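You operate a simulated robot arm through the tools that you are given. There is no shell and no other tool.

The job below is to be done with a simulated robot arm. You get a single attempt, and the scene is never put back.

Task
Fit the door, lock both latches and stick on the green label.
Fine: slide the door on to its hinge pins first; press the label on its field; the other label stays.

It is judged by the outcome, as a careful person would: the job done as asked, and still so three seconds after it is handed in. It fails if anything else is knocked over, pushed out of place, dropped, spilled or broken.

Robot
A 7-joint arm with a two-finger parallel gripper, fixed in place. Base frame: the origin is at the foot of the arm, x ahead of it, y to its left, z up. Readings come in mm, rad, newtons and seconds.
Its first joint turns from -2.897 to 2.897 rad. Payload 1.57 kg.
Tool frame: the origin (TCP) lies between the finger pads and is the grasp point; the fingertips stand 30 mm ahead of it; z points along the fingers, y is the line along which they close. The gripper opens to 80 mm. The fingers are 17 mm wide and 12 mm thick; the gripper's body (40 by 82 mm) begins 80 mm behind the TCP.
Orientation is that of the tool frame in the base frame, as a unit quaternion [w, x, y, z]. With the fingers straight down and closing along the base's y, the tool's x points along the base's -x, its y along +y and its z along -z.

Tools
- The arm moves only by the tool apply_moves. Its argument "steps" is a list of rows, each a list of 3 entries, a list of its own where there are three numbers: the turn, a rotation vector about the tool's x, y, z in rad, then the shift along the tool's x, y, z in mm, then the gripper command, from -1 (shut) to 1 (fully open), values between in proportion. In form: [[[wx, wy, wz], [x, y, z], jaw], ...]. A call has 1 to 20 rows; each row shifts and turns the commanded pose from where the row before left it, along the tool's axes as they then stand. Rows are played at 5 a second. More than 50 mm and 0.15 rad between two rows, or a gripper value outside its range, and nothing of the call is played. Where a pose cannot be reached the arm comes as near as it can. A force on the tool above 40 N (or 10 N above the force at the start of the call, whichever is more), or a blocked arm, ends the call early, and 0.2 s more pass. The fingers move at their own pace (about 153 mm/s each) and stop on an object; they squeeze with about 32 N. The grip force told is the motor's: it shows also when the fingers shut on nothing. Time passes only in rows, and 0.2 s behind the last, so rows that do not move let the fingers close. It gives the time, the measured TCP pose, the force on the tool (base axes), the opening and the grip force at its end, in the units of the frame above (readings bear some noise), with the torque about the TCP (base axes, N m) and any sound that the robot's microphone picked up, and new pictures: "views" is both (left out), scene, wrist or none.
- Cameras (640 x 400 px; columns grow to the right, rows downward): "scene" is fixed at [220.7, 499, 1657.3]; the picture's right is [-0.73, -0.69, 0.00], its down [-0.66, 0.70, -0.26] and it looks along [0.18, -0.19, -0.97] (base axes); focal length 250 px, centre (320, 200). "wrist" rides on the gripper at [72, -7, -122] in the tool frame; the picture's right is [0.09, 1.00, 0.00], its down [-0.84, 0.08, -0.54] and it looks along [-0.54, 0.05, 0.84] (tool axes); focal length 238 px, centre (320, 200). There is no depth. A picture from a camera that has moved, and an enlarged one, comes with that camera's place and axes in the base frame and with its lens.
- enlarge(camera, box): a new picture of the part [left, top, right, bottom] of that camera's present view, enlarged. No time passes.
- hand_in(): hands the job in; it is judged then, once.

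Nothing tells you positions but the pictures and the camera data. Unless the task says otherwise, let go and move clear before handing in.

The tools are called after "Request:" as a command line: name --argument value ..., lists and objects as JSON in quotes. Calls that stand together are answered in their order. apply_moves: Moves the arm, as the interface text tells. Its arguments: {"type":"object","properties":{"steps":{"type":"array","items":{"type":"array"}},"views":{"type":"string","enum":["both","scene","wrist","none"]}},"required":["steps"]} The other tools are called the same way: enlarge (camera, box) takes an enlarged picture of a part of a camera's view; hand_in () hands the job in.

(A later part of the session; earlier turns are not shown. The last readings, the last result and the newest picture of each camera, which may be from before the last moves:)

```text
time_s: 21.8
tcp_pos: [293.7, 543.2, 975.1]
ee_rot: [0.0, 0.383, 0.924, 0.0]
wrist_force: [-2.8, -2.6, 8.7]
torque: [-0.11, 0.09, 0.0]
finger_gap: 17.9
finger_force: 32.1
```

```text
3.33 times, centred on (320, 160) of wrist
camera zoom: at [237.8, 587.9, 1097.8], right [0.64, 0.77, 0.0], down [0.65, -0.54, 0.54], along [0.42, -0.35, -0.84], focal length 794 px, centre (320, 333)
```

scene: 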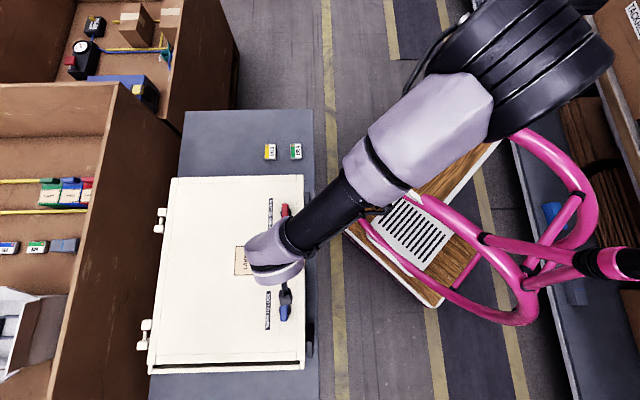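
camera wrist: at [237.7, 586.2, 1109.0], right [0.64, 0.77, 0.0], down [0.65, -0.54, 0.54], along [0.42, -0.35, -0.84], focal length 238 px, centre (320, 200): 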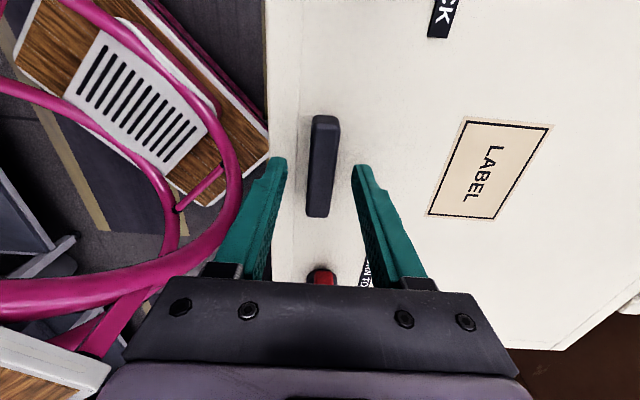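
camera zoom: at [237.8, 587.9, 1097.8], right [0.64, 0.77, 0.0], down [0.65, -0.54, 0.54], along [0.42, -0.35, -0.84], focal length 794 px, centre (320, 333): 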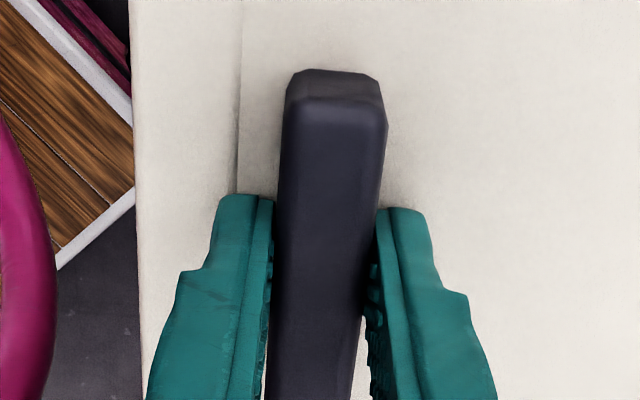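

Request:
apply_moves --steps '[[[0, 0, 0], [0, 0, -0.6], -1], [[0, 0, 0], [0, 1, 0], -1], [[0, 0, 0], [0, 1, 0], -1], [[0, 0, 0], [0, 1, 0], -1], [[0, 0, 0], [0, 0.6, 0], -1], [[0, 0, 0], [0, 0, 0], -1]]' --views "none"

Request:
enlarge --camera "scene" --box '[143, 318, 167, 336]'

Request:
enlarge --camera "scene" --box '[150, 200, 178, 240]'

Request:
enlarge --camera "scene" --box '[142, 350, 182, 380]'

Request:
enlarge --camera "scene" --box '[280, 350, 320, 380]'

```text
time_s: 23.2
tcp_pos: [294.1, 543.7, 975.5]
ee_rot: [-0.001, 0.382, 0.924, -0.001]
wrist_force: [-21.8, -24.0, 6.1]
torque: [-0.33, 0.18, 0.08]
finger_gap: 17.8
finger_force: 31.9
```

```text
16.00 times, centred on (155, 327) of scene
camera zoom: at [220.7, 499.0, 1657.3], right [-0.73, -0.69, 0.0], down [-0.66, 0.7, -0.26], along [0.18, -0.19, -0.97], focal length 3996 px, centre (2960, -1832)
```

zoom: 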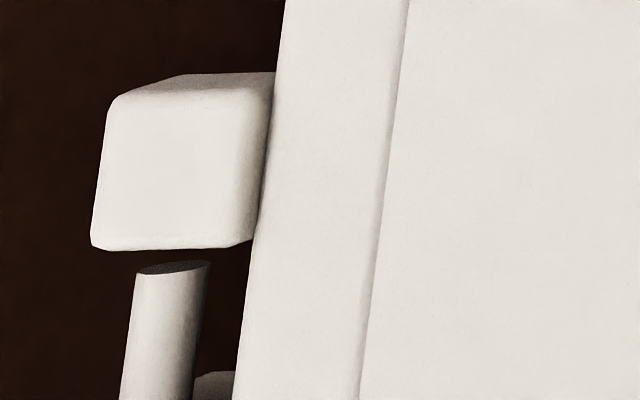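

```text
10.00 times, centred on (164, 220) of scene
camera zoom: at [220.7, 499.0, 1657.3], right [-0.73, -0.69, 0.0], down [-0.66, 0.7, -0.26], along [0.18, -0.19, -0.97], focal length 2498 px, centre (1880, 0)
```

zoom: 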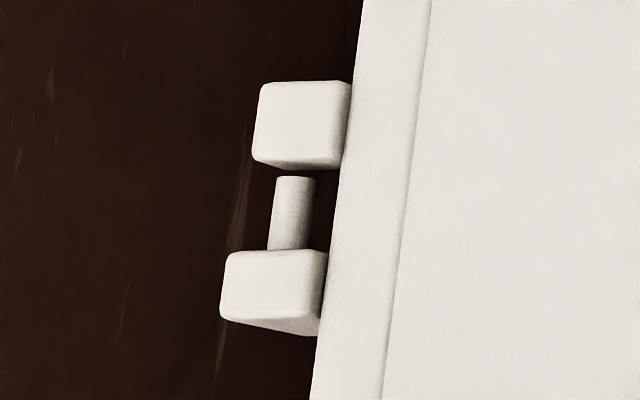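

```text
13.33 times, centred on (162, 365) of scene
camera zoom: at [220.7, 499.0, 1657.3], right [-0.73, -0.69, 0.0], down [-0.66, 0.7, -0.26], along [0.18, -0.19, -0.97], focal length 3330 px, centre (2427, -2000)
```

zoom: 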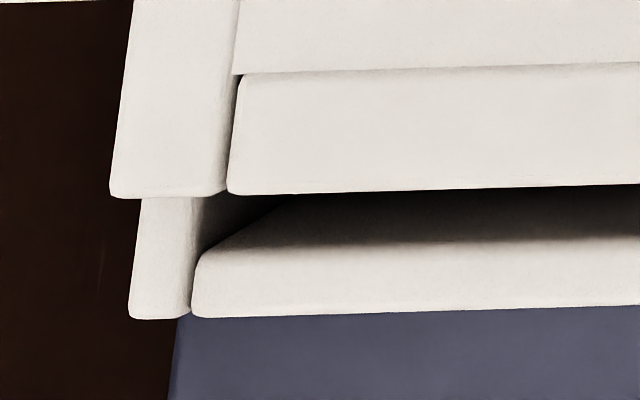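

```text
13.33 times, centred on (300, 365) of scene
camera zoom: at [220.7, 499.0, 1657.3], right [-0.73, -0.69, 0.0], down [-0.66, 0.7, -0.26], along [0.18, -0.19, -0.97], focal length 3330 px, centre (587, -2000)
```

zoom: 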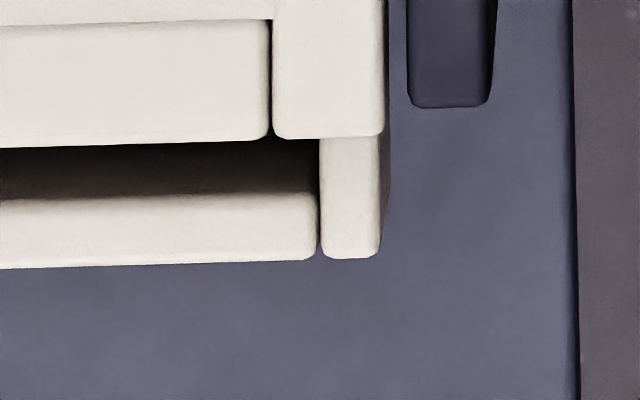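

Request:
apply_moves --steps '[[[0, 0, 0], [0, -1.5, 0], -1], [[0, 0, 0], [0, -1.5, 0], -1], [[0, 0, 0], [0, 0, 0], -1]]' --views "none"

Request:
enlarge --camera "scene" --box '[143, 318, 167, 336]'

```text
time_s: 24.0
tcp_pos: [294.1, 543.1, 974.7]
ee_rot: [0.0, 0.382, 0.924, 0.001]
wrist_force: [-16.2, -8.8, 0.4]
torque: [-0.08, 0.64, 0.01]
finger_gap: 17.9
finger_force: 32.0
```

```text
16.00 times, centred on (155, 327) of scene
camera zoom: at [220.7, 499.0, 1657.3], right [-0.73, -0.69, 0.0], down [-0.66, 0.7, -0.26], along [0.18, -0.19, -0.97], focal length 3996 px, centre (2960, -1832)
```

zoom: 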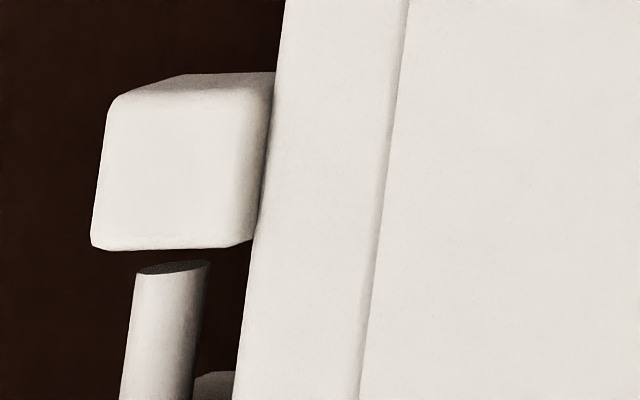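

Request:
apply_moves --steps '[[[0, 0, 0], [0, -0.8, 0], -1], [[0, 0, 0], [0, 0, 0], -1], [[0, 0, 0], [0, 0, 0], -1]]' --views "none"

Request:
apply_moves --steps '[[[0, 0, 0], [1, 0, 0], -1], [[0, 0, 0], [1, 0, 0], -1], [[0, 0, 0], [0, 0, 0], -1]]' --views "none"

Request:
enlarge --camera "scene" --box '[143, 318, 167, 336]'

Request:
enlarge --camera "scene" --box '[150, 200, 178, 240]'

```text
time_s: 24.8
tcp_pos: [293.9, 543.3, 975.3]
ee_rot: [0.0, 0.383, 0.924, 0.0]
wrist_force: [-10.9, -5.1, 0.3]
torque: [-0.18, 0.33, 0.05]
finger_gap: 17.9
finger_force: 31.9
```

```text
time_s: 25.6
tcp_pos: [293.2, 543.9, 977.1]
ee_rot: [0.001, 0.383, 0.924, 0.0]
wrist_force: [-1.1, -4.1, 0.2]
torque: [-0.63, 0.51, -0.03]
finger_gap: 17.8
finger_force: 32.3
```

```text
16.00 times, centred on (155, 327) of scene
camera zoom: at [220.7, 499.0, 1657.3], right [-0.73, -0.69, 0.0], down [-0.66, 0.7, -0.26], along [0.18, -0.19, -0.97], focal length 3996 px, centre (2960, -1832)
```

zoom: 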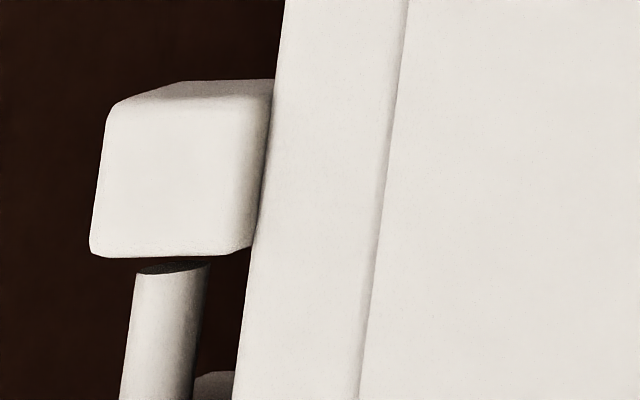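

```text
10.00 times, centred on (164, 220) of scene
camera zoom: at [220.7, 499.0, 1657.3], right [-0.73, -0.69, 0.0], down [-0.66, 0.7, -0.26], along [0.18, -0.19, -0.97], focal length 2498 px, centre (1880, 0)
```

zoom: 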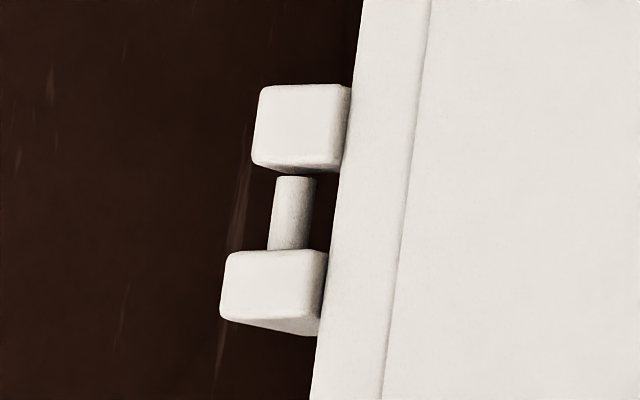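

Request:
apply_moves --steps '[[[0, 0, 0], [1, 0, 0], -1], [[0, 0, 0], [1, 0, 0], -1], [[0, 0, 0], [1, 0, 0], -1], [[0, 0, 0], [0, 0, 0], -1]]' --views "none"

Request:
enlarge --camera "scene" --box '[143, 318, 167, 336]'

Request:
enlarge --camera "scene" --box '[150, 200, 178, 240]'

```text
time_s: 26.6
tcp_pos: [290.6, 548.0, 975.9]
ee_rot: [0.0, 0.383, 0.924, -0.001]
wrist_force: [-3.2, -6.3, 0.5]
torque: [-0.26, 0.19, 0.02]
finger_gap: 18.0
finger_force: 32.1
```

```text
16.00 times, centred on (155, 327) of scene
camera zoom: at [220.7, 499.0, 1657.3], right [-0.73, -0.69, 0.0], down [-0.66, 0.7, -0.26], along [0.18, -0.19, -0.97], focal length 3996 px, centre (2960, -1832)
```

zoom: 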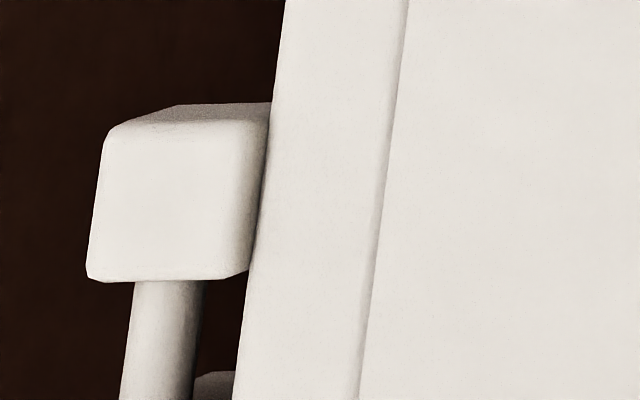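

```text
10.00 times, centred on (164, 220) of scene
camera zoom: at [220.7, 499.0, 1657.3], right [-0.73, -0.69, 0.0], down [-0.66, 0.7, -0.26], along [0.18, -0.19, -0.97], focal length 2498 px, centre (1880, 0)
```

zoom: 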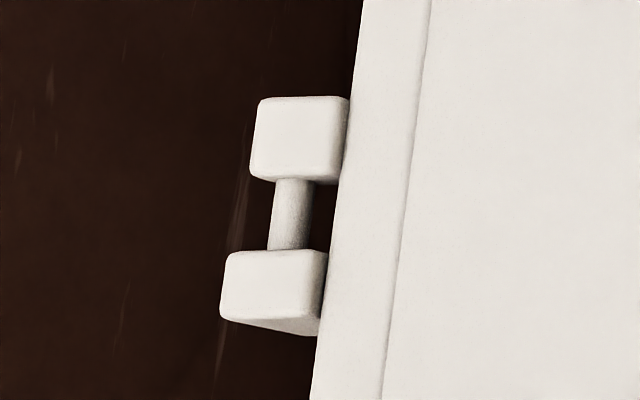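

Request:
apply_moves --steps '[[[0, 0, 0], [2, 0, 0], -1], [[0, 0, 0], [2, 0, 0], -1], [[0, 0, 0], [2, 0, 0], -1], [[0, 0, 0], [2, 0, 0], -1], [[0, 0, 0], [2, 0, 0], -1], [[0, 0, 0], [0, 0, 0], -1]]' --views "none"

Request:
enlarge --camera "scene" --box '[135, 315, 175, 355]'

Request:
enlarge --camera "scene" --box '[150, 200, 178, 240]'

Request:
enlarge --camera "wrist" --box '[240, 100, 400, 220]'

```text
time_s: 28.0
tcp_pos: [282.4, 554.3, 975.2]
ee_rot: [0.0, 0.383, 0.924, 0.0]
wrist_force: [0.5, -1.3, 0.3]
torque: [-0.09, 0.01, -0.06]
finger_gap: 17.8
finger_force: 31.6
```

```text
10.00 times, centred on (155, 335) of scene
camera zoom: at [220.7, 499.0, 1657.3], right [-0.73, -0.69, 0.0], down [-0.66, 0.7, -0.26], along [0.18, -0.19, -0.97], focal length 2498 px, centre (1970, -1150)
```

zoom: 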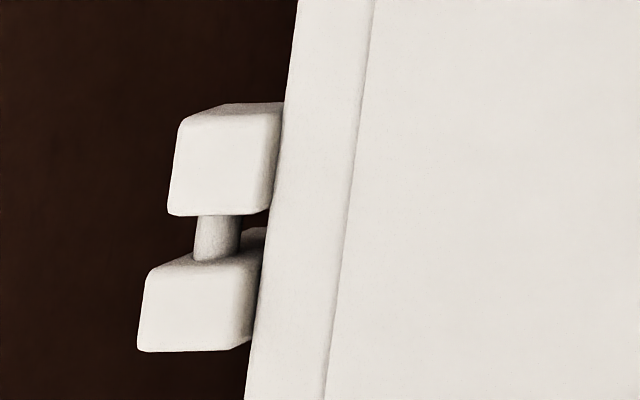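

```text
10.00 times, centred on (164, 220) of scene
camera zoom: at [220.7, 499.0, 1657.3], right [-0.73, -0.69, 0.0], down [-0.66, 0.7, -0.26], along [0.18, -0.19, -0.97], focal length 2498 px, centre (1880, 0)
```

zoom: 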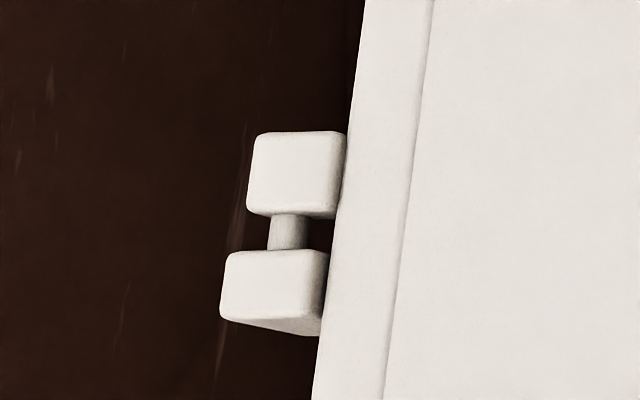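

```text
3.33 times, centred on (320, 160) of wrist
camera zoom: at [226.8, 599.2, 1098.5], right [0.64, 0.77, 0.0], down [0.65, -0.54, 0.54], along [0.42, -0.35, -0.84], focal length 794 px, centre (320, 333)
```

zoom: 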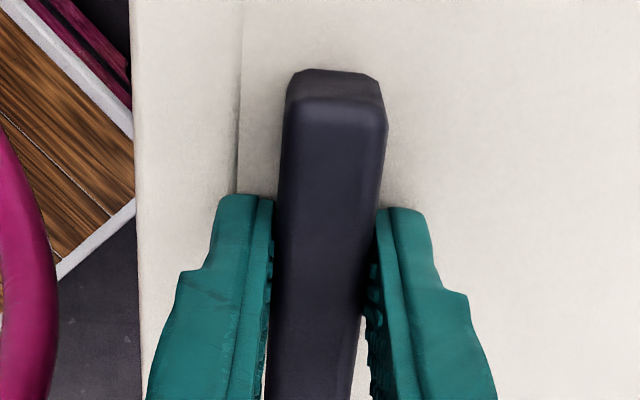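

Request:
apply_moves --steps '[[[0, 0, 0], [2, 0, 0], -1], [[0, 0, 0], [2, 0, 0], -1], [[0, 0, 0], [2, 0, 0], -1], [[0, 0, 0], [1, 0, 0], -1], [[0, 0, 0], [1, 0, 0], -1], [[0, 0, 0], [0, 0, 0], -1]]' --views "none"

Request:
enlarge --camera "scene" --box '[135, 315, 175, 355]'

Request:
enlarge --camera "scene" --box '[150, 200, 178, 240]'

Request:
enlarge --camera "scene" --box '[142, 350, 182, 380]'

```text
time_s: 29.4
tcp_pos: [278.8, 559.4, 975.1]
ee_rot: [0.0, 0.382, 0.924, 0.0]
wrist_force: [-2.4, -11.4, 1.2]
torque: [-0.13, 0.03, 0.01]
finger_gap: 17.7
finger_force: 32.3
```

```text
10.00 times, centred on (155, 335) of scene
camera zoom: at [220.7, 499.0, 1657.3], right [-0.73, -0.69, 0.0], down [-0.66, 0.7, -0.26], along [0.18, -0.19, -0.97], focal length 2498 px, centre (1970, -1150)
```

zoom: 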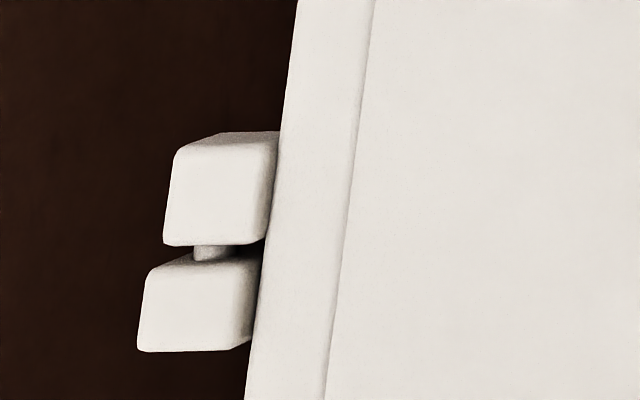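

```text
10.00 times, centred on (164, 220) of scene
camera zoom: at [220.7, 499.0, 1657.3], right [-0.73, -0.69, 0.0], down [-0.66, 0.7, -0.26], along [0.18, -0.19, -0.97], focal length 2498 px, centre (1880, 0)
```

zoom: 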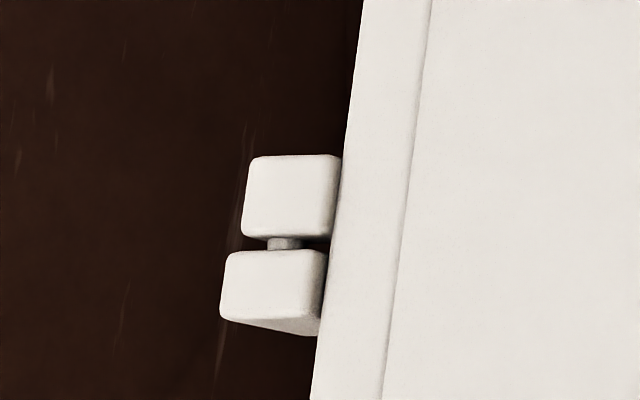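

```text
13.33 times, centred on (162, 365) of scene
camera zoom: at [220.7, 499.0, 1657.3], right [-0.73, -0.69, 0.0], down [-0.66, 0.7, -0.26], along [0.18, -0.19, -0.97], focal length 3330 px, centre (2427, -2000)
```

zoom: 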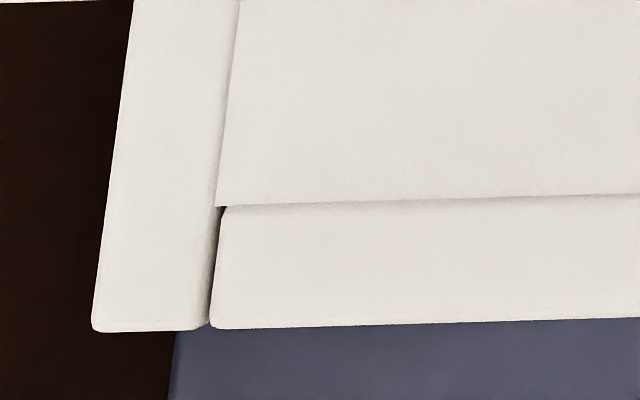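

Request:
apply_moves --steps '[[[0, 0, 0], [1, 0, 0], -1], [[0, 0, 0], [1, 0, 0], -1], [[0, 0, 0], [0, 0, 0], -1]]' --views "none"

Request:
enlarge --camera "scene" --box '[135, 315, 175, 355]'

Request:
enlarge --camera "scene" --box '[150, 200, 178, 240]'

```text
time_s: 30.2
tcp_pos: [275.8, 560.0, 975.4]
ee_rot: [0.0, 0.383, 0.924, 0.0]
wrist_force: [-9.5, -14.8, 0.5]
torque: [-0.13, 0.05, 0.01]
finger_gap: 17.9
finger_force: 31.9
```

```text
10.00 times, centred on (155, 335) of scene
camera zoom: at [220.7, 499.0, 1657.3], right [-0.73, -0.69, 0.0], down [-0.66, 0.7, -0.26], along [0.18, -0.19, -0.97], focal length 2498 px, centre (1970, -1150)
```

zoom: 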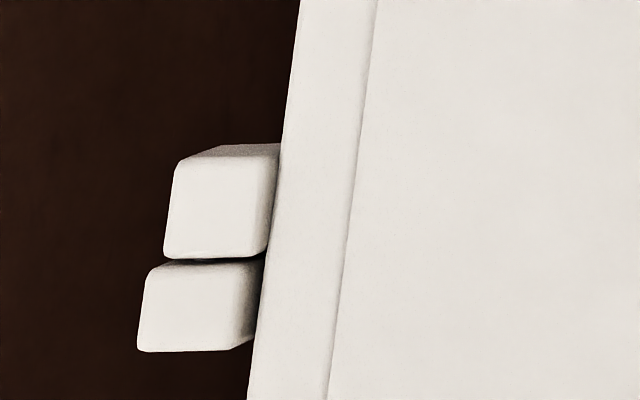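

```text
10.00 times, centred on (164, 220) of scene
camera zoom: at [220.7, 499.0, 1657.3], right [-0.73, -0.69, 0.0], down [-0.66, 0.7, -0.26], along [0.18, -0.19, -0.97], focal length 2498 px, centre (1880, 0)
```

zoom: 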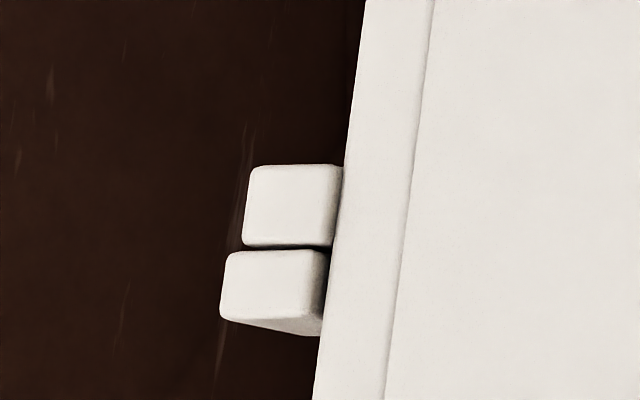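

Request:
apply_moves --steps '[[[0, 0, 0], [1, 0, 0], -1], [[0, 0, 0], [0, 0, 0], -1]]' --views "none"

Request:
apply_moves --steps '[[[0, 0, 0], [1, 0, 0], -1], [[0, 0, 0], [0, 0, 0], -1]]' --views "none"

Request:
enlarge --camera "scene" --box '[135, 315, 175, 355]'

Request:
enlarge --camera "scene" --box '[150, 200, 178, 240]'

```text
time_s: 30.8
tcp_pos: [276.5, 559.8, 976.0]
ee_rot: [0.0, 0.383, 0.924, -0.001]
wrist_force: [-9.7, -24.4, 0.0]
torque: [-0.09, 0.39, 0.01]
finger_gap: 18.0
finger_force: 32.6
```

```text
time_s: 31.4
tcp_pos: [275.4, 560.4, 977.1]
ee_rot: [0.001, 0.384, 0.923, 0.0]
wrist_force: [-6.8, -34.5, 1.1]
torque: [-0.52, -0.04, 0.14]
finger_gap: 17.8
finger_force: 31.9
```

```text
10.00 times, centred on (155, 335) of scene
camera zoom: at [220.7, 499.0, 1657.3], right [-0.73, -0.69, 0.0], down [-0.66, 0.7, -0.26], along [0.18, -0.19, -0.97], focal length 2498 px, centre (1970, -1150)
```

zoom: 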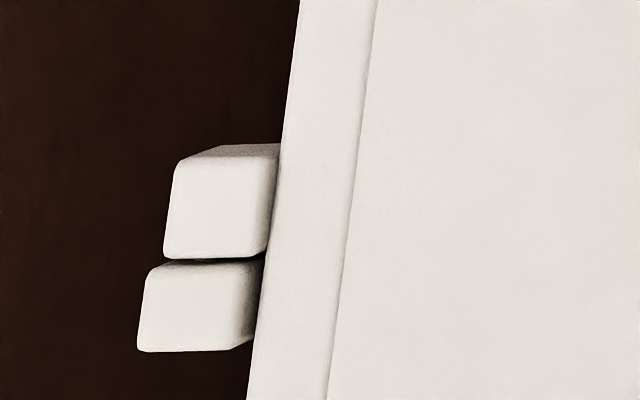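

```text
10.00 times, centred on (164, 220) of scene
camera zoom: at [220.7, 499.0, 1657.3], right [-0.73, -0.69, 0.0], down [-0.66, 0.7, -0.26], along [0.18, -0.19, -0.97], focal length 2498 px, centre (1880, 0)
```

zoom: 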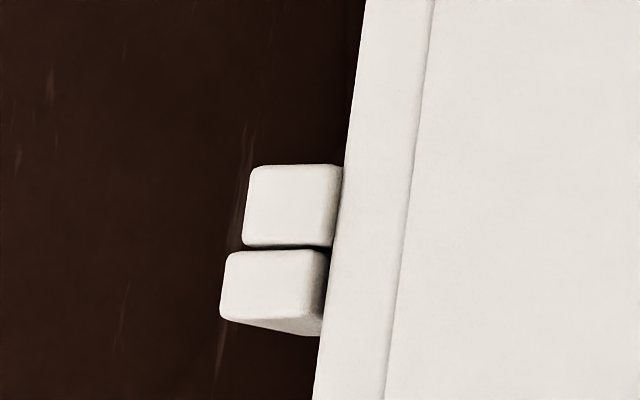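

Request:
apply_moves --steps '[[[0, 0, 0], [-1, -1, 0], -1], [[0, 0, 0], [-1, -1, 0], -1], [[0, 0, 0], [0, 0, 0], -1]]' --views "none"

```text
time_s: 32.2
tcp_pos: [274.4, 561.6, 976.1]
ee_rot: [-0.001, 0.383, 0.924, 0.001]
wrist_force: [-5.5, -16.8, 0.3]
torque: [-0.54, -0.09, 0.03]
finger_gap: 17.8
finger_force: 32.0
```

Request:
apply_moves --steps '[[[0, 0, 0], [-0.7, -1.3, 0], -1], [[0, 0, 0], [0, 0, 0], -1], [[0, 0, 0], [0, 0, 0], -0.3], [[0, 0, 0], [0, 0, 0], 0.1], [[0, 0, 0], [0, 0, 0], 0.1]]' --views "wrist"

Request:
enlarge --camera "scene" --box '[135, 315, 175, 355]'

Request:
enlarge --camera "scene" --box '[150, 200, 178, 240]'

```text
time_s: 33.4
tcp_pos: [275.1, 558.1, 976.4]
ee_rot: [0.0, 0.382, 0.924, 0.001]
wrist_force: [-0.1, -0.1, -0.8]
torque: [-0.01, 0.03, 0.0]
finger_gap: 44.4
finger_force: 0.1
camera wrist: at [219.6, 603.8, 1098.6], right [0.64, 0.77, 0.0], down [0.65, -0.54, 0.54], along [0.42, -0.35, -0.84], focal length 238 px, centre (320, 200)
```

wrist: 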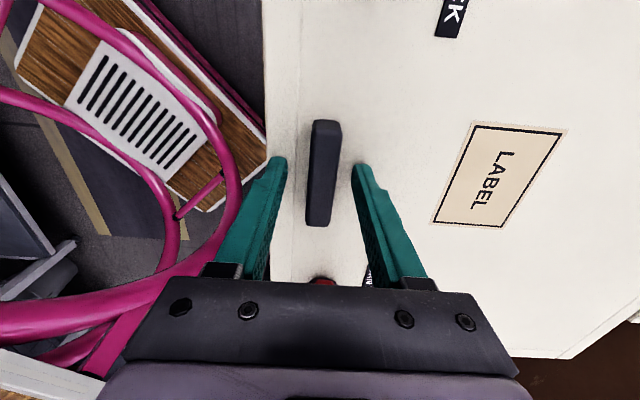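

```text
10.00 times, centred on (155, 335) of scene
camera zoom: at [220.7, 499.0, 1657.3], right [-0.73, -0.69, 0.0], down [-0.66, 0.7, -0.26], along [0.18, -0.19, -0.97], focal length 2498 px, centre (1970, -1150)
```

zoom: 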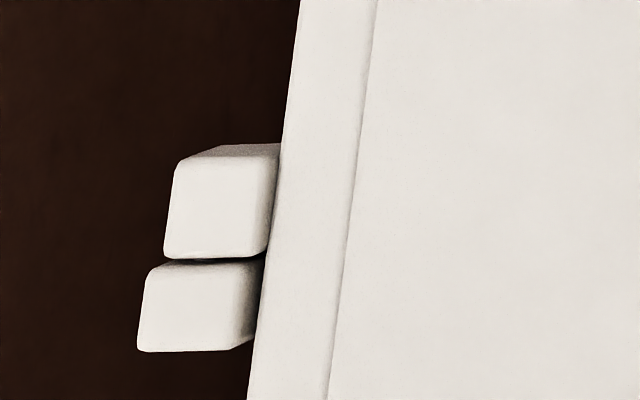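

```text
10.00 times, centred on (164, 220) of scene
camera zoom: at [220.7, 499.0, 1657.3], right [-0.73, -0.69, 0.0], down [-0.66, 0.7, -0.26], along [0.18, -0.19, -0.97], focal length 2498 px, centre (1880, 0)
```

zoom: 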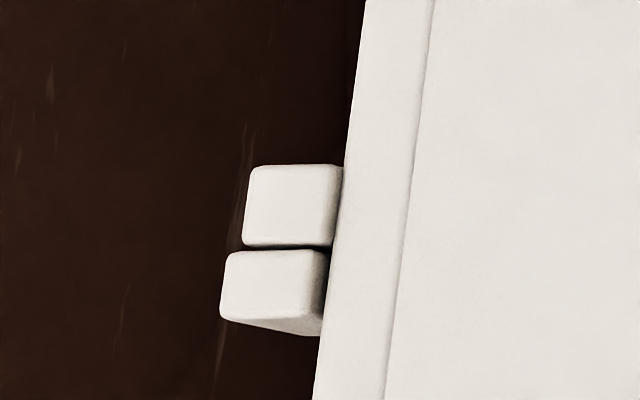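

Request:
apply_moves --steps '[[[0, 0, 0], [0, 0, -20], 0.1], [[0, 0, 0], [0, 0, -30], 0.5], [[0, 0, 0], [-30, 3, -20], 1], [[0, 0, 0], [-30, 3, 0], 1], [[0, 0, 0], [-30, 3, 0], 1], [[0, 0, 0], [-30, 3, 0], 1], [[0, 0, 0], [-12, 3, 0], 1], [[0, 0, 0], [0, 0, 0], 1]]'

```text
time_s: 35.2
tcp_pos: [377.5, 474.1, 1044.4]
ee_rot: [0.0, 0.383, 0.924, 0.0]
wrist_force: [-0.6, -0.5, -0.8]
torque: [-0.03, -0.03, -0.02]
finger_gap: 79.9
finger_force: 0.1
camera wrist: at [321.9, 519.4, 1167.9], right [0.64, 0.77, 0.0], down [0.65, -0.54, 0.54], along [0.42, -0.35, -0.84], focal length 238 px, centre (320, 200)
```

scene: 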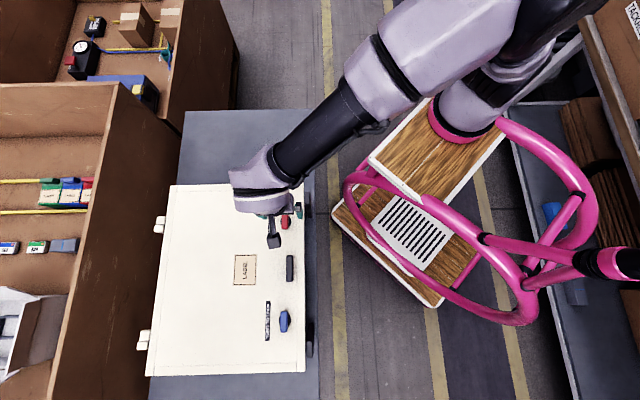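
wrist: 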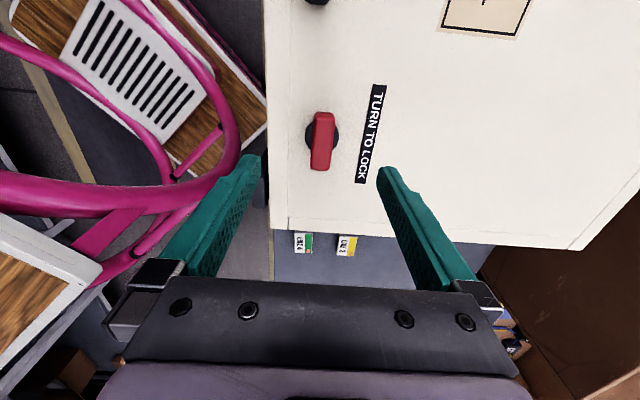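

Request:
enlarge --camera "wrist" --box '[270, 90, 400, 200]'

Request:
enlarge --camera "scene" --box '[265, 205, 315, 235]'

Request:
enlarge --camera "scene" --box '[260, 300, 320, 345]'

```text
3.64 times, centred on (335, 145) of wrist
camera zoom: at [321.9, 519.4, 1167.9], right [0.64, 0.77, 0.0], down [0.65, -0.54, 0.54], along [0.42, -0.35, -0.84], focal length 867 px, centre (266, 400)
```

zoom: 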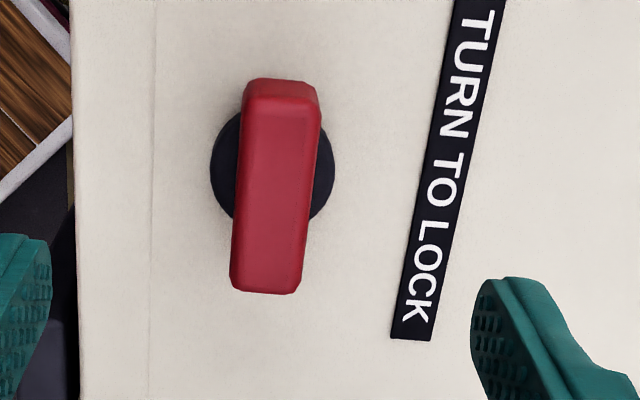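

```text
12.80 times, centred on (290, 220) of scene
camera zoom: at [220.7, 499.0, 1657.3], right [-0.73, -0.69, 0.0], down [-0.66, 0.7, -0.26], along [0.18, -0.19, -0.97], focal length 3197 px, centre (704, -56)
```

zoom: 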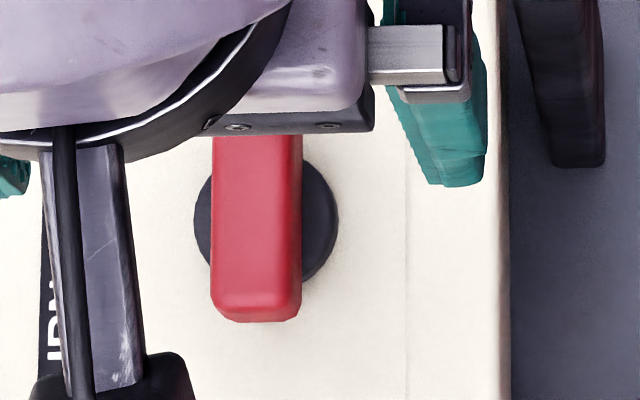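

```text
8.89 times, centred on (290, 322) of scene
camera zoom: at [220.7, 499.0, 1657.3], right [-0.73, -0.69, 0.0], down [-0.66, 0.7, -0.26], along [0.18, -0.19, -0.97], focal length 2220 px, centre (587, -889)
```

zoom: 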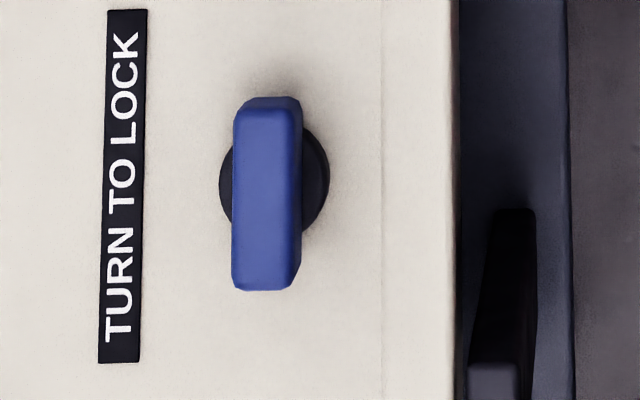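

Request:
apply_moves --steps '[[[0, 0, 0.1428], [0, 0, 0], 1], [[0, 0, 0.1428], [0, 0, 0], 1], [[0, 0, 0.1428], [0, 0, 0], 1], [[0, 0, 0.1428], [0, 0, 0], 1], [[0, 0, 0.1428], [0, 0, 0], 1], [[0, 0, 0.1428], [0, 0, 0], 1], [[0, 0, 0.1428], [0, 0, 0], 1], [[0, 0, 0.1428], [0, 0, 0], 1], [[0, 0, 0.1428], [0, 0, 0], 1], [[0, 0, 0.1428], [0, 0, 0], 1], [[0, 0, 0.1428], [0, 0, 0], 1]]' --views "wrist"

```text
time_s: 37.6
tcp_pos: [378.1, 475.5, 1044.4]
ee_rot: [0.0, 0.925, 0.381, 0.0]
wrist_force: [-0.8, -0.2, -0.7]
torque: [0.01, -0.01, 0.01]
finger_gap: 79.8
finger_force: 0.2
camera wrist: at [423.8, 529.4, 1167.5], right [0.77, -0.64, 0.0], down [-0.54, -0.64, 0.54], along [-0.35, -0.42, -0.84], focal length 238 px, centre (320, 200)
```

wrist: 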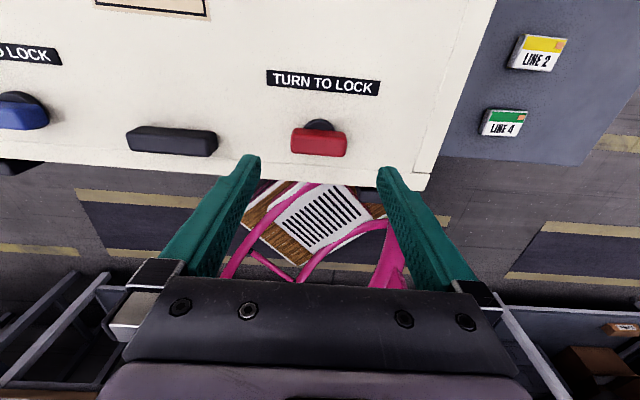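

Request:
enlarge --camera "wrist" --box '[260, 90, 380, 170]'

Request:
enlarge --camera "wrist" --box '[470, 20, 580, 150]'

```text
5.00 times, centred on (320, 130) of wrist
camera zoom: at [423.8, 529.4, 1167.5], right [0.77, -0.64, 0.0], down [-0.54, -0.64, 0.54], along [-0.35, -0.42, -0.84], focal length 1192 px, centre (320, 550)
```

zoom: 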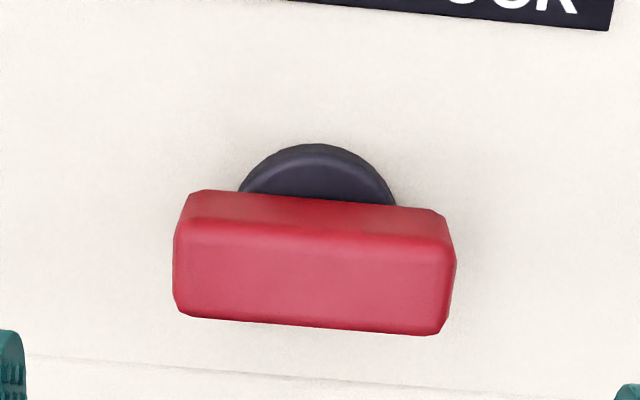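

```text
3.08 times, centred on (525, 85) of wrist
camera zoom: at [423.8, 529.4, 1167.5], right [0.77, -0.64, 0.0], down [-0.54, -0.64, 0.54], along [-0.35, -0.42, -0.84], focal length 733 px, centre (-311, 554)
```

zoom: 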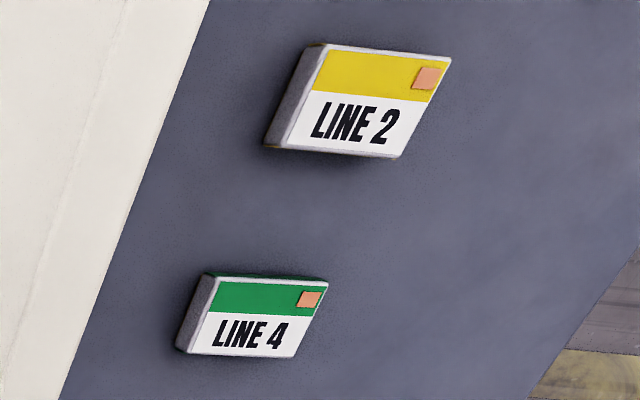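

Request:
apply_moves --steps '[[[0, 0, -0.1428], [0, 0, 0], 1], [[0, 0, -0.1428], [0, 0, 0], 1], [[0, 0, -0.1428], [0, 0, 0], 1], [[0, 0, -0.1428], [0, 0, 0], 1], [[0, 0, -0.1428], [0, 0, 0], 1], [[0, 0, -0.1428], [0, 0, 0], 1], [[0, 0, -0.1428], [0, 0, 0], 1], [[0, 0, -0.1428], [0, 0, 0], 1], [[0, 0, -0.1428], [0, 0, 0], 1], [[0, 0, -0.1428], [0, 0, 0], 0.1], [[0, 0, -0.1428], [0, 0, 0], 0.1], [[0, 0, 0], [0, 1, 20], 0.1], [[0, 0, 0], [0, 0, 15], 0.1], [[0, 0, 0], [0, 0, 10], 0.1], [[0, 0, 0], [0, 0, 5], 0.1], [[0, 0, 0], [0, 0, 0], 0.1]]' --views "wrist"

Request:
enlarge --camera "wrist" --box '[240, 100, 400, 220]'

```text
time_s: 41.0
tcp_pos: [376.8, 474.9, 995.7]
ee_rot: [0.0, 0.383, 0.924, 0.0]
wrist_force: [-0.2, -0.3, -0.3]
torque: [0.02, -0.01, -0.01]
finger_gap: 43.9
finger_force: 0.1
camera wrist: at [322.4, 521.2, 1117.5], right [0.64, 0.77, 0.0], down [0.65, -0.54, 0.54], along [0.42, -0.35, -0.84], focal length 238 px, centre (320, 200)
```

wrist: 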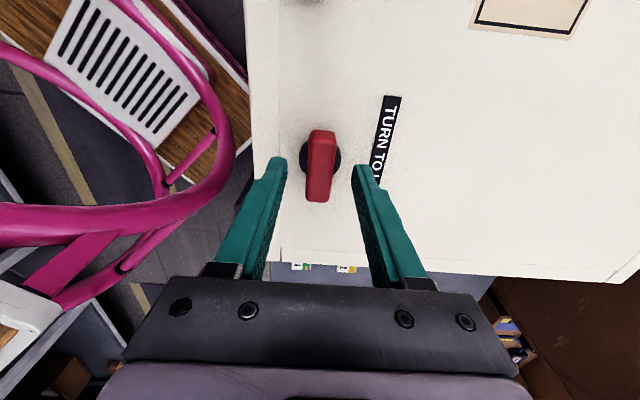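

```text
3.33 times, centred on (320, 160) of wrist
camera zoom: at [322.4, 521.2, 1117.5], right [0.64, 0.77, 0.0], down [0.65, -0.54, 0.54], along [0.42, -0.35, -0.84], focal length 794 px, centre (320, 333)
```

zoom: 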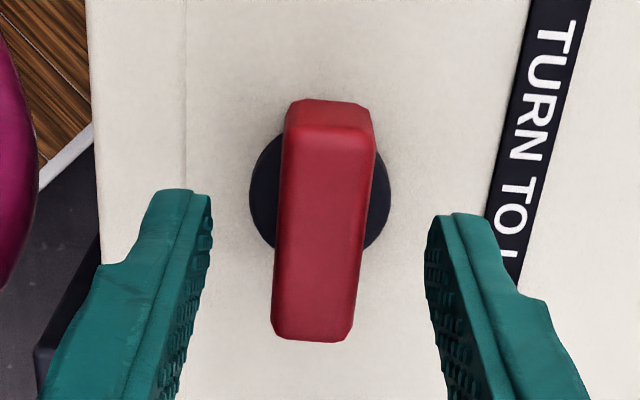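

Request:
apply_moves --steps '[[[0, 0, 0], [0, 0, 6], 0.1], [[0, 0, 0], [0, 0, 5], 0.1], [[0, 0, 0], [0, 0, 0], -0.2], [[0, 0, 0], [0, 0, 0], -0.45], [[0, 0, 0], [0, 0, 0], -0.5], [[0, 0, 0], [0, 0, 0], -0.55]]' --views "none"

Request:
enlarge --camera "wrist" --box '[240, 100, 400, 220]'

```text
time_s: 42.4
tcp_pos: [378.8, 475.7, 985.0]
ee_rot: [0.0, 0.382, 0.924, 0.0]
wrist_force: [-1.0, -1.3, -0.2]
torque: [-0.02, -0.02, 0.0]
finger_gap: 18.9
finger_force: 0.6
```

```text
3.33 times, centred on (320, 160) of wrist
camera zoom: at [322.9, 521.4, 1107.0], right [0.64, 0.77, 0.0], down [0.65, -0.54, 0.54], along [0.42, -0.35, -0.84], focal length 794 px, centre (320, 333)
```

zoom: 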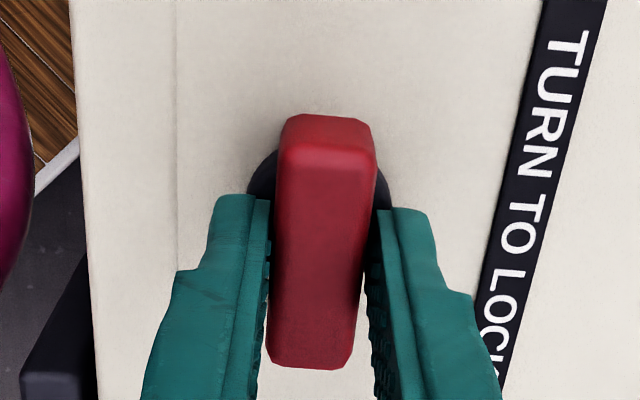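

Request:
apply_moves --steps '[[[0, 0, 0], [0, 0, 0], -1], [[0, 0, 0], [0, 0, 0], -1], [[0, 0, 0.08], [0, 0, 0], -1], [[0, 0, 0.08], [0, 0, 0], -1], [[0, 0, 0], [0, 0, 0], -1]]' --views "none"

Request:
enlarge --camera "wrist" --box '[240, 100, 400, 220]'

```text
time_s: 43.6
tcp_pos: [377.8, 475.1, 983.6]
ee_rot: [0.0, 0.455, 0.89, -0.001]
wrist_force: [-7.1, 2.5, -0.4]
torque: [-0.41, -0.24, 0.03]
finger_gap: 17.5
finger_force: 32.1
```

```text
3.33 times, centred on (320, 160) of wrist
camera zoom: at [330.6, 529.2, 1107.2], right [0.75, 0.66, 0.0], down [0.55, -0.63, 0.54], along [0.36, -0.41, -0.84], focal length 794 px, centre (320, 333)
```

zoom: 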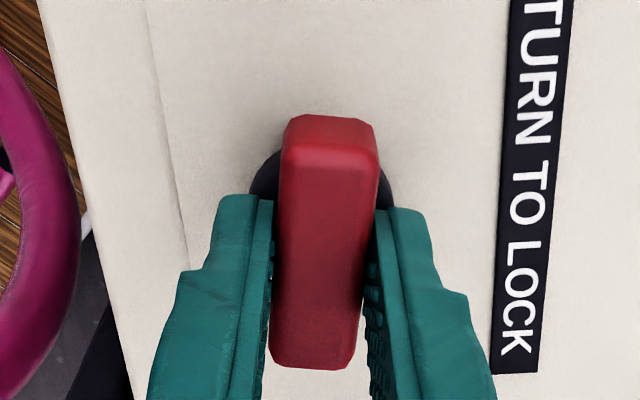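

Request:
apply_moves --steps '[[[0, 0, 0.1], [0, 0, 0], -1], [[0, 0, 0.1], [0, 0, 0], -1], [[0, 0, 0.1], [0, 0, 0], -1], [[0, 0, 0.1], [0, 0, 0], -1], [[0, 0, 0.1], [0, 0, 0], -1], [[0, 0, 0], [0, 0, 0], -1]]' --views "none"

Request:
enlarge --camera "wrist" --box '[240, 100, 400, 220]'

```text
time_s: 45.0
tcp_pos: [378.1, 476.2, 984.0]
ee_rot: [0.001, 0.662, 0.749, 0.0]
wrist_force: [-17.7, 0.2, -1.2]
torque: [0.51, 0.37, 0.03]
finger_gap: 17.5
finger_force: 31.9
```

```text
3.33 times, centred on (320, 160) of wrist
camera zoom: at [362.2, 545.1, 1107.6], right [0.98, 0.22, 0.0], down [0.18, -0.82, 0.54], along [0.12, -0.53, -0.84], focal length 794 px, centre (320, 333)
```

zoom: 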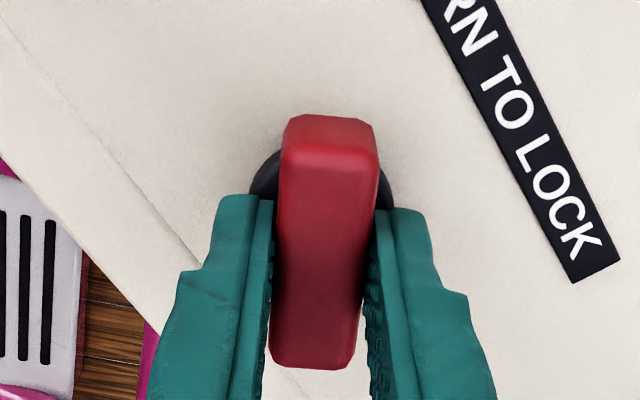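

Request:
apply_moves --steps '[[[0, 0, 0.1], [0, -1.2, 0], -1], [[0, 0, 0.1], [0, 0, 0], -1], [[0, 0, 0.1], [0, 0, 0], -1], [[0, 0, 0.1], [0, 0, 0], -1], [[0, 0, 0], [0, 0, 0], -1]]' --views "none"

Request:
enlarge --camera "wrist" --box '[240, 100, 400, 220]'

```text
time_s: 46.2
tcp_pos: [377.9, 476.3, 986.1]
ee_rot: [0.0, 0.798, 0.602, 0.0]
wrist_force: [-8.0, -2.7, 0.6]
torque: [0.63, -0.03, -0.01]
finger_gap: 17.8
finger_force: 32.1
```

```text
3.33 times, centred on (320, 160) of wrist
camera zoom: at [390.4, 545.7, 1107.1], right [0.98, -0.18, 0.0], down [-0.15, -0.83, 0.54], along [-0.1, -0.53, -0.84], focal length 794 px, centre (320, 333)
```

zoom: 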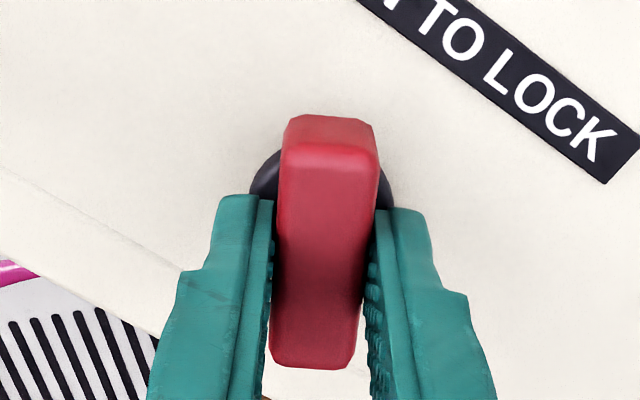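

Request:
apply_moves --steps '[[[0, 0, 0.1], [0, 0, 0], -1], [[0, 0, 0.1], [0, 0, 0], -1], [[0, 0, 0.1], [0, 0, 0], -1], [[0, 0, 0.1], [0, 0, 0], -1], [[0, 0, 0.11], [0, 0, 0], -1], [[0, 0, 0], [0, 0, 0], -1]]' --views "none"

Request:
enlarge --camera "wrist" --box '[240, 100, 400, 220]'

```text
time_s: 47.6
tcp_pos: [376.4, 476.6, 984.4]
ee_rot: [0.0, 0.924, 0.381, 0.0]
wrist_force: [-9.9, -6.4, -0.7]
torque: [-0.7, 0.81, 0.0]
finger_gap: 17.8
finger_force: 32.0
```

```text
3.33 times, centred on (320, 160) of wrist
camera zoom: at [423.2, 530.5, 1107.4], right [0.77, -0.64, 0.0], down [-0.54, -0.65, 0.54], along [-0.35, -0.42, -0.84], focal length 794 px, centre (320, 333)
```

zoom: 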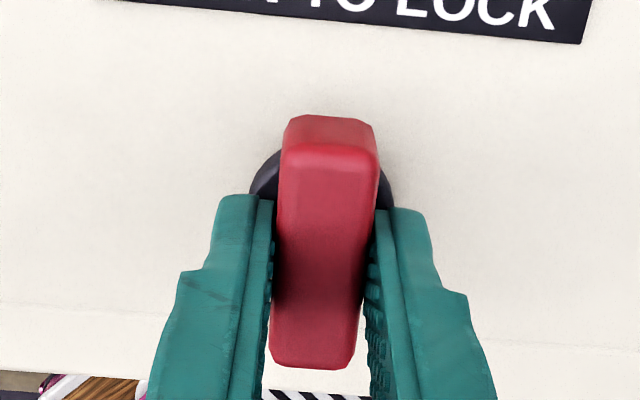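

Request:
apply_moves --steps '[[[0, 0, 0.06], [0, 0, 0], -1], [[0, 0, 0.06], [0, 0, 0], -1], [[0, 0, 0], [0, 0, 0], -1]]' --views "none"

Request:
enlarge --camera "wrist" --box '[240, 100, 400, 220]'

```text
time_s: 48.4
tcp_pos: [377.5, 476.4, 985.4]
ee_rot: [0.001, 0.945, 0.327, 0.0]
wrist_force: [-9.2, 5.3, 0.3]
torque: [0.56, -0.3, 0.76]
finger_gap: 19.5
finger_force: 32.3
```

```text
3.33 times, centred on (320, 160) of wrist
camera zoom: at [429.9, 525.0, 1107.8], right [0.69, -0.73, 0.0], down [-0.61, -0.58, 0.54], along [-0.39, -0.37, -0.84], focal length 794 px, centre (320, 333)
```

zoom: 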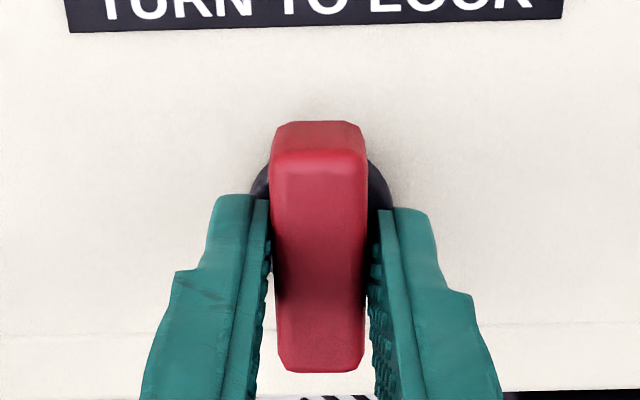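

Request:
apply_moves --steps '[[[0, 0, -0.06], [0, 0, 0], -1], [[0, 0, -0.05], [0, 0, 0], -1], [[0, 0, 0], [0, 0, 0], -1], [[0, 0, 0], [0, 0, 0], -0.3], [[0, 0, 0], [0, 0, 0], 0.1], [[0, 0, 0], [0, 0, 0], 0.1], [[0, 0, 0], [0, 0, -20], 0.1], [[0, 0, 0], [0, 0, -30], 0.5], [[0, 0, 0], [0, 0, -10], 1], [[0, 0, 0], [0, 0, 0], 1]]'

Request:
enlarge --camera "wrist" --box '[220, 60, 440, 200]'

```text
time_s: 50.6
tcp_pos: [376.5, 474.6, 1045.0]
ee_rot: [0.001, 0.926, 0.378, 0.0]
wrist_force: [-0.4, 0.6, -0.5]
torque: [0.01, 0.01, 0.04]
finger_gap: 80.2
finger_force: 0.1
camera wrist: at [423.4, 528.8, 1167.8], right [0.76, -0.65, 0.0], down [-0.54, -0.64, 0.54], along [-0.35, -0.41, -0.84], focal length 238 px, centre (320, 200)
```

scene: 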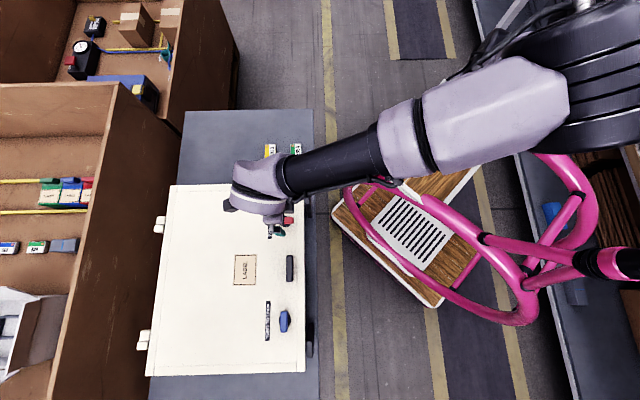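
wrist: 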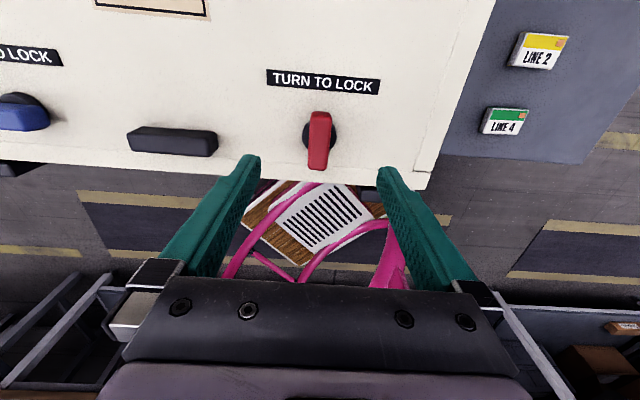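

```text
2.86 times, centred on (330, 130) of wrist
camera zoom: at [423.4, 528.8, 1167.8], right [0.76, -0.65, 0.0], down [-0.54, -0.64, 0.54], along [-0.35, -0.41, -0.84], focal length 681 px, centre (291, 400)
```

zoom: 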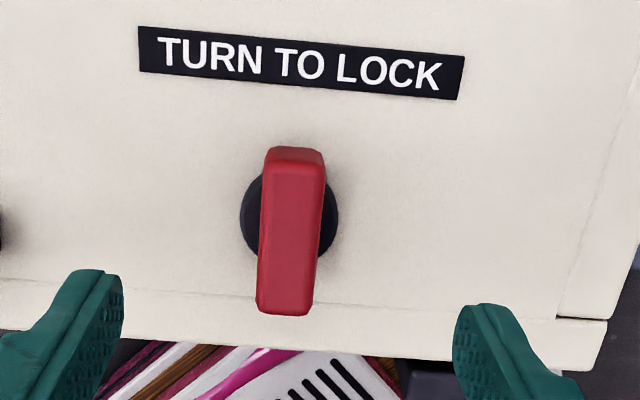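

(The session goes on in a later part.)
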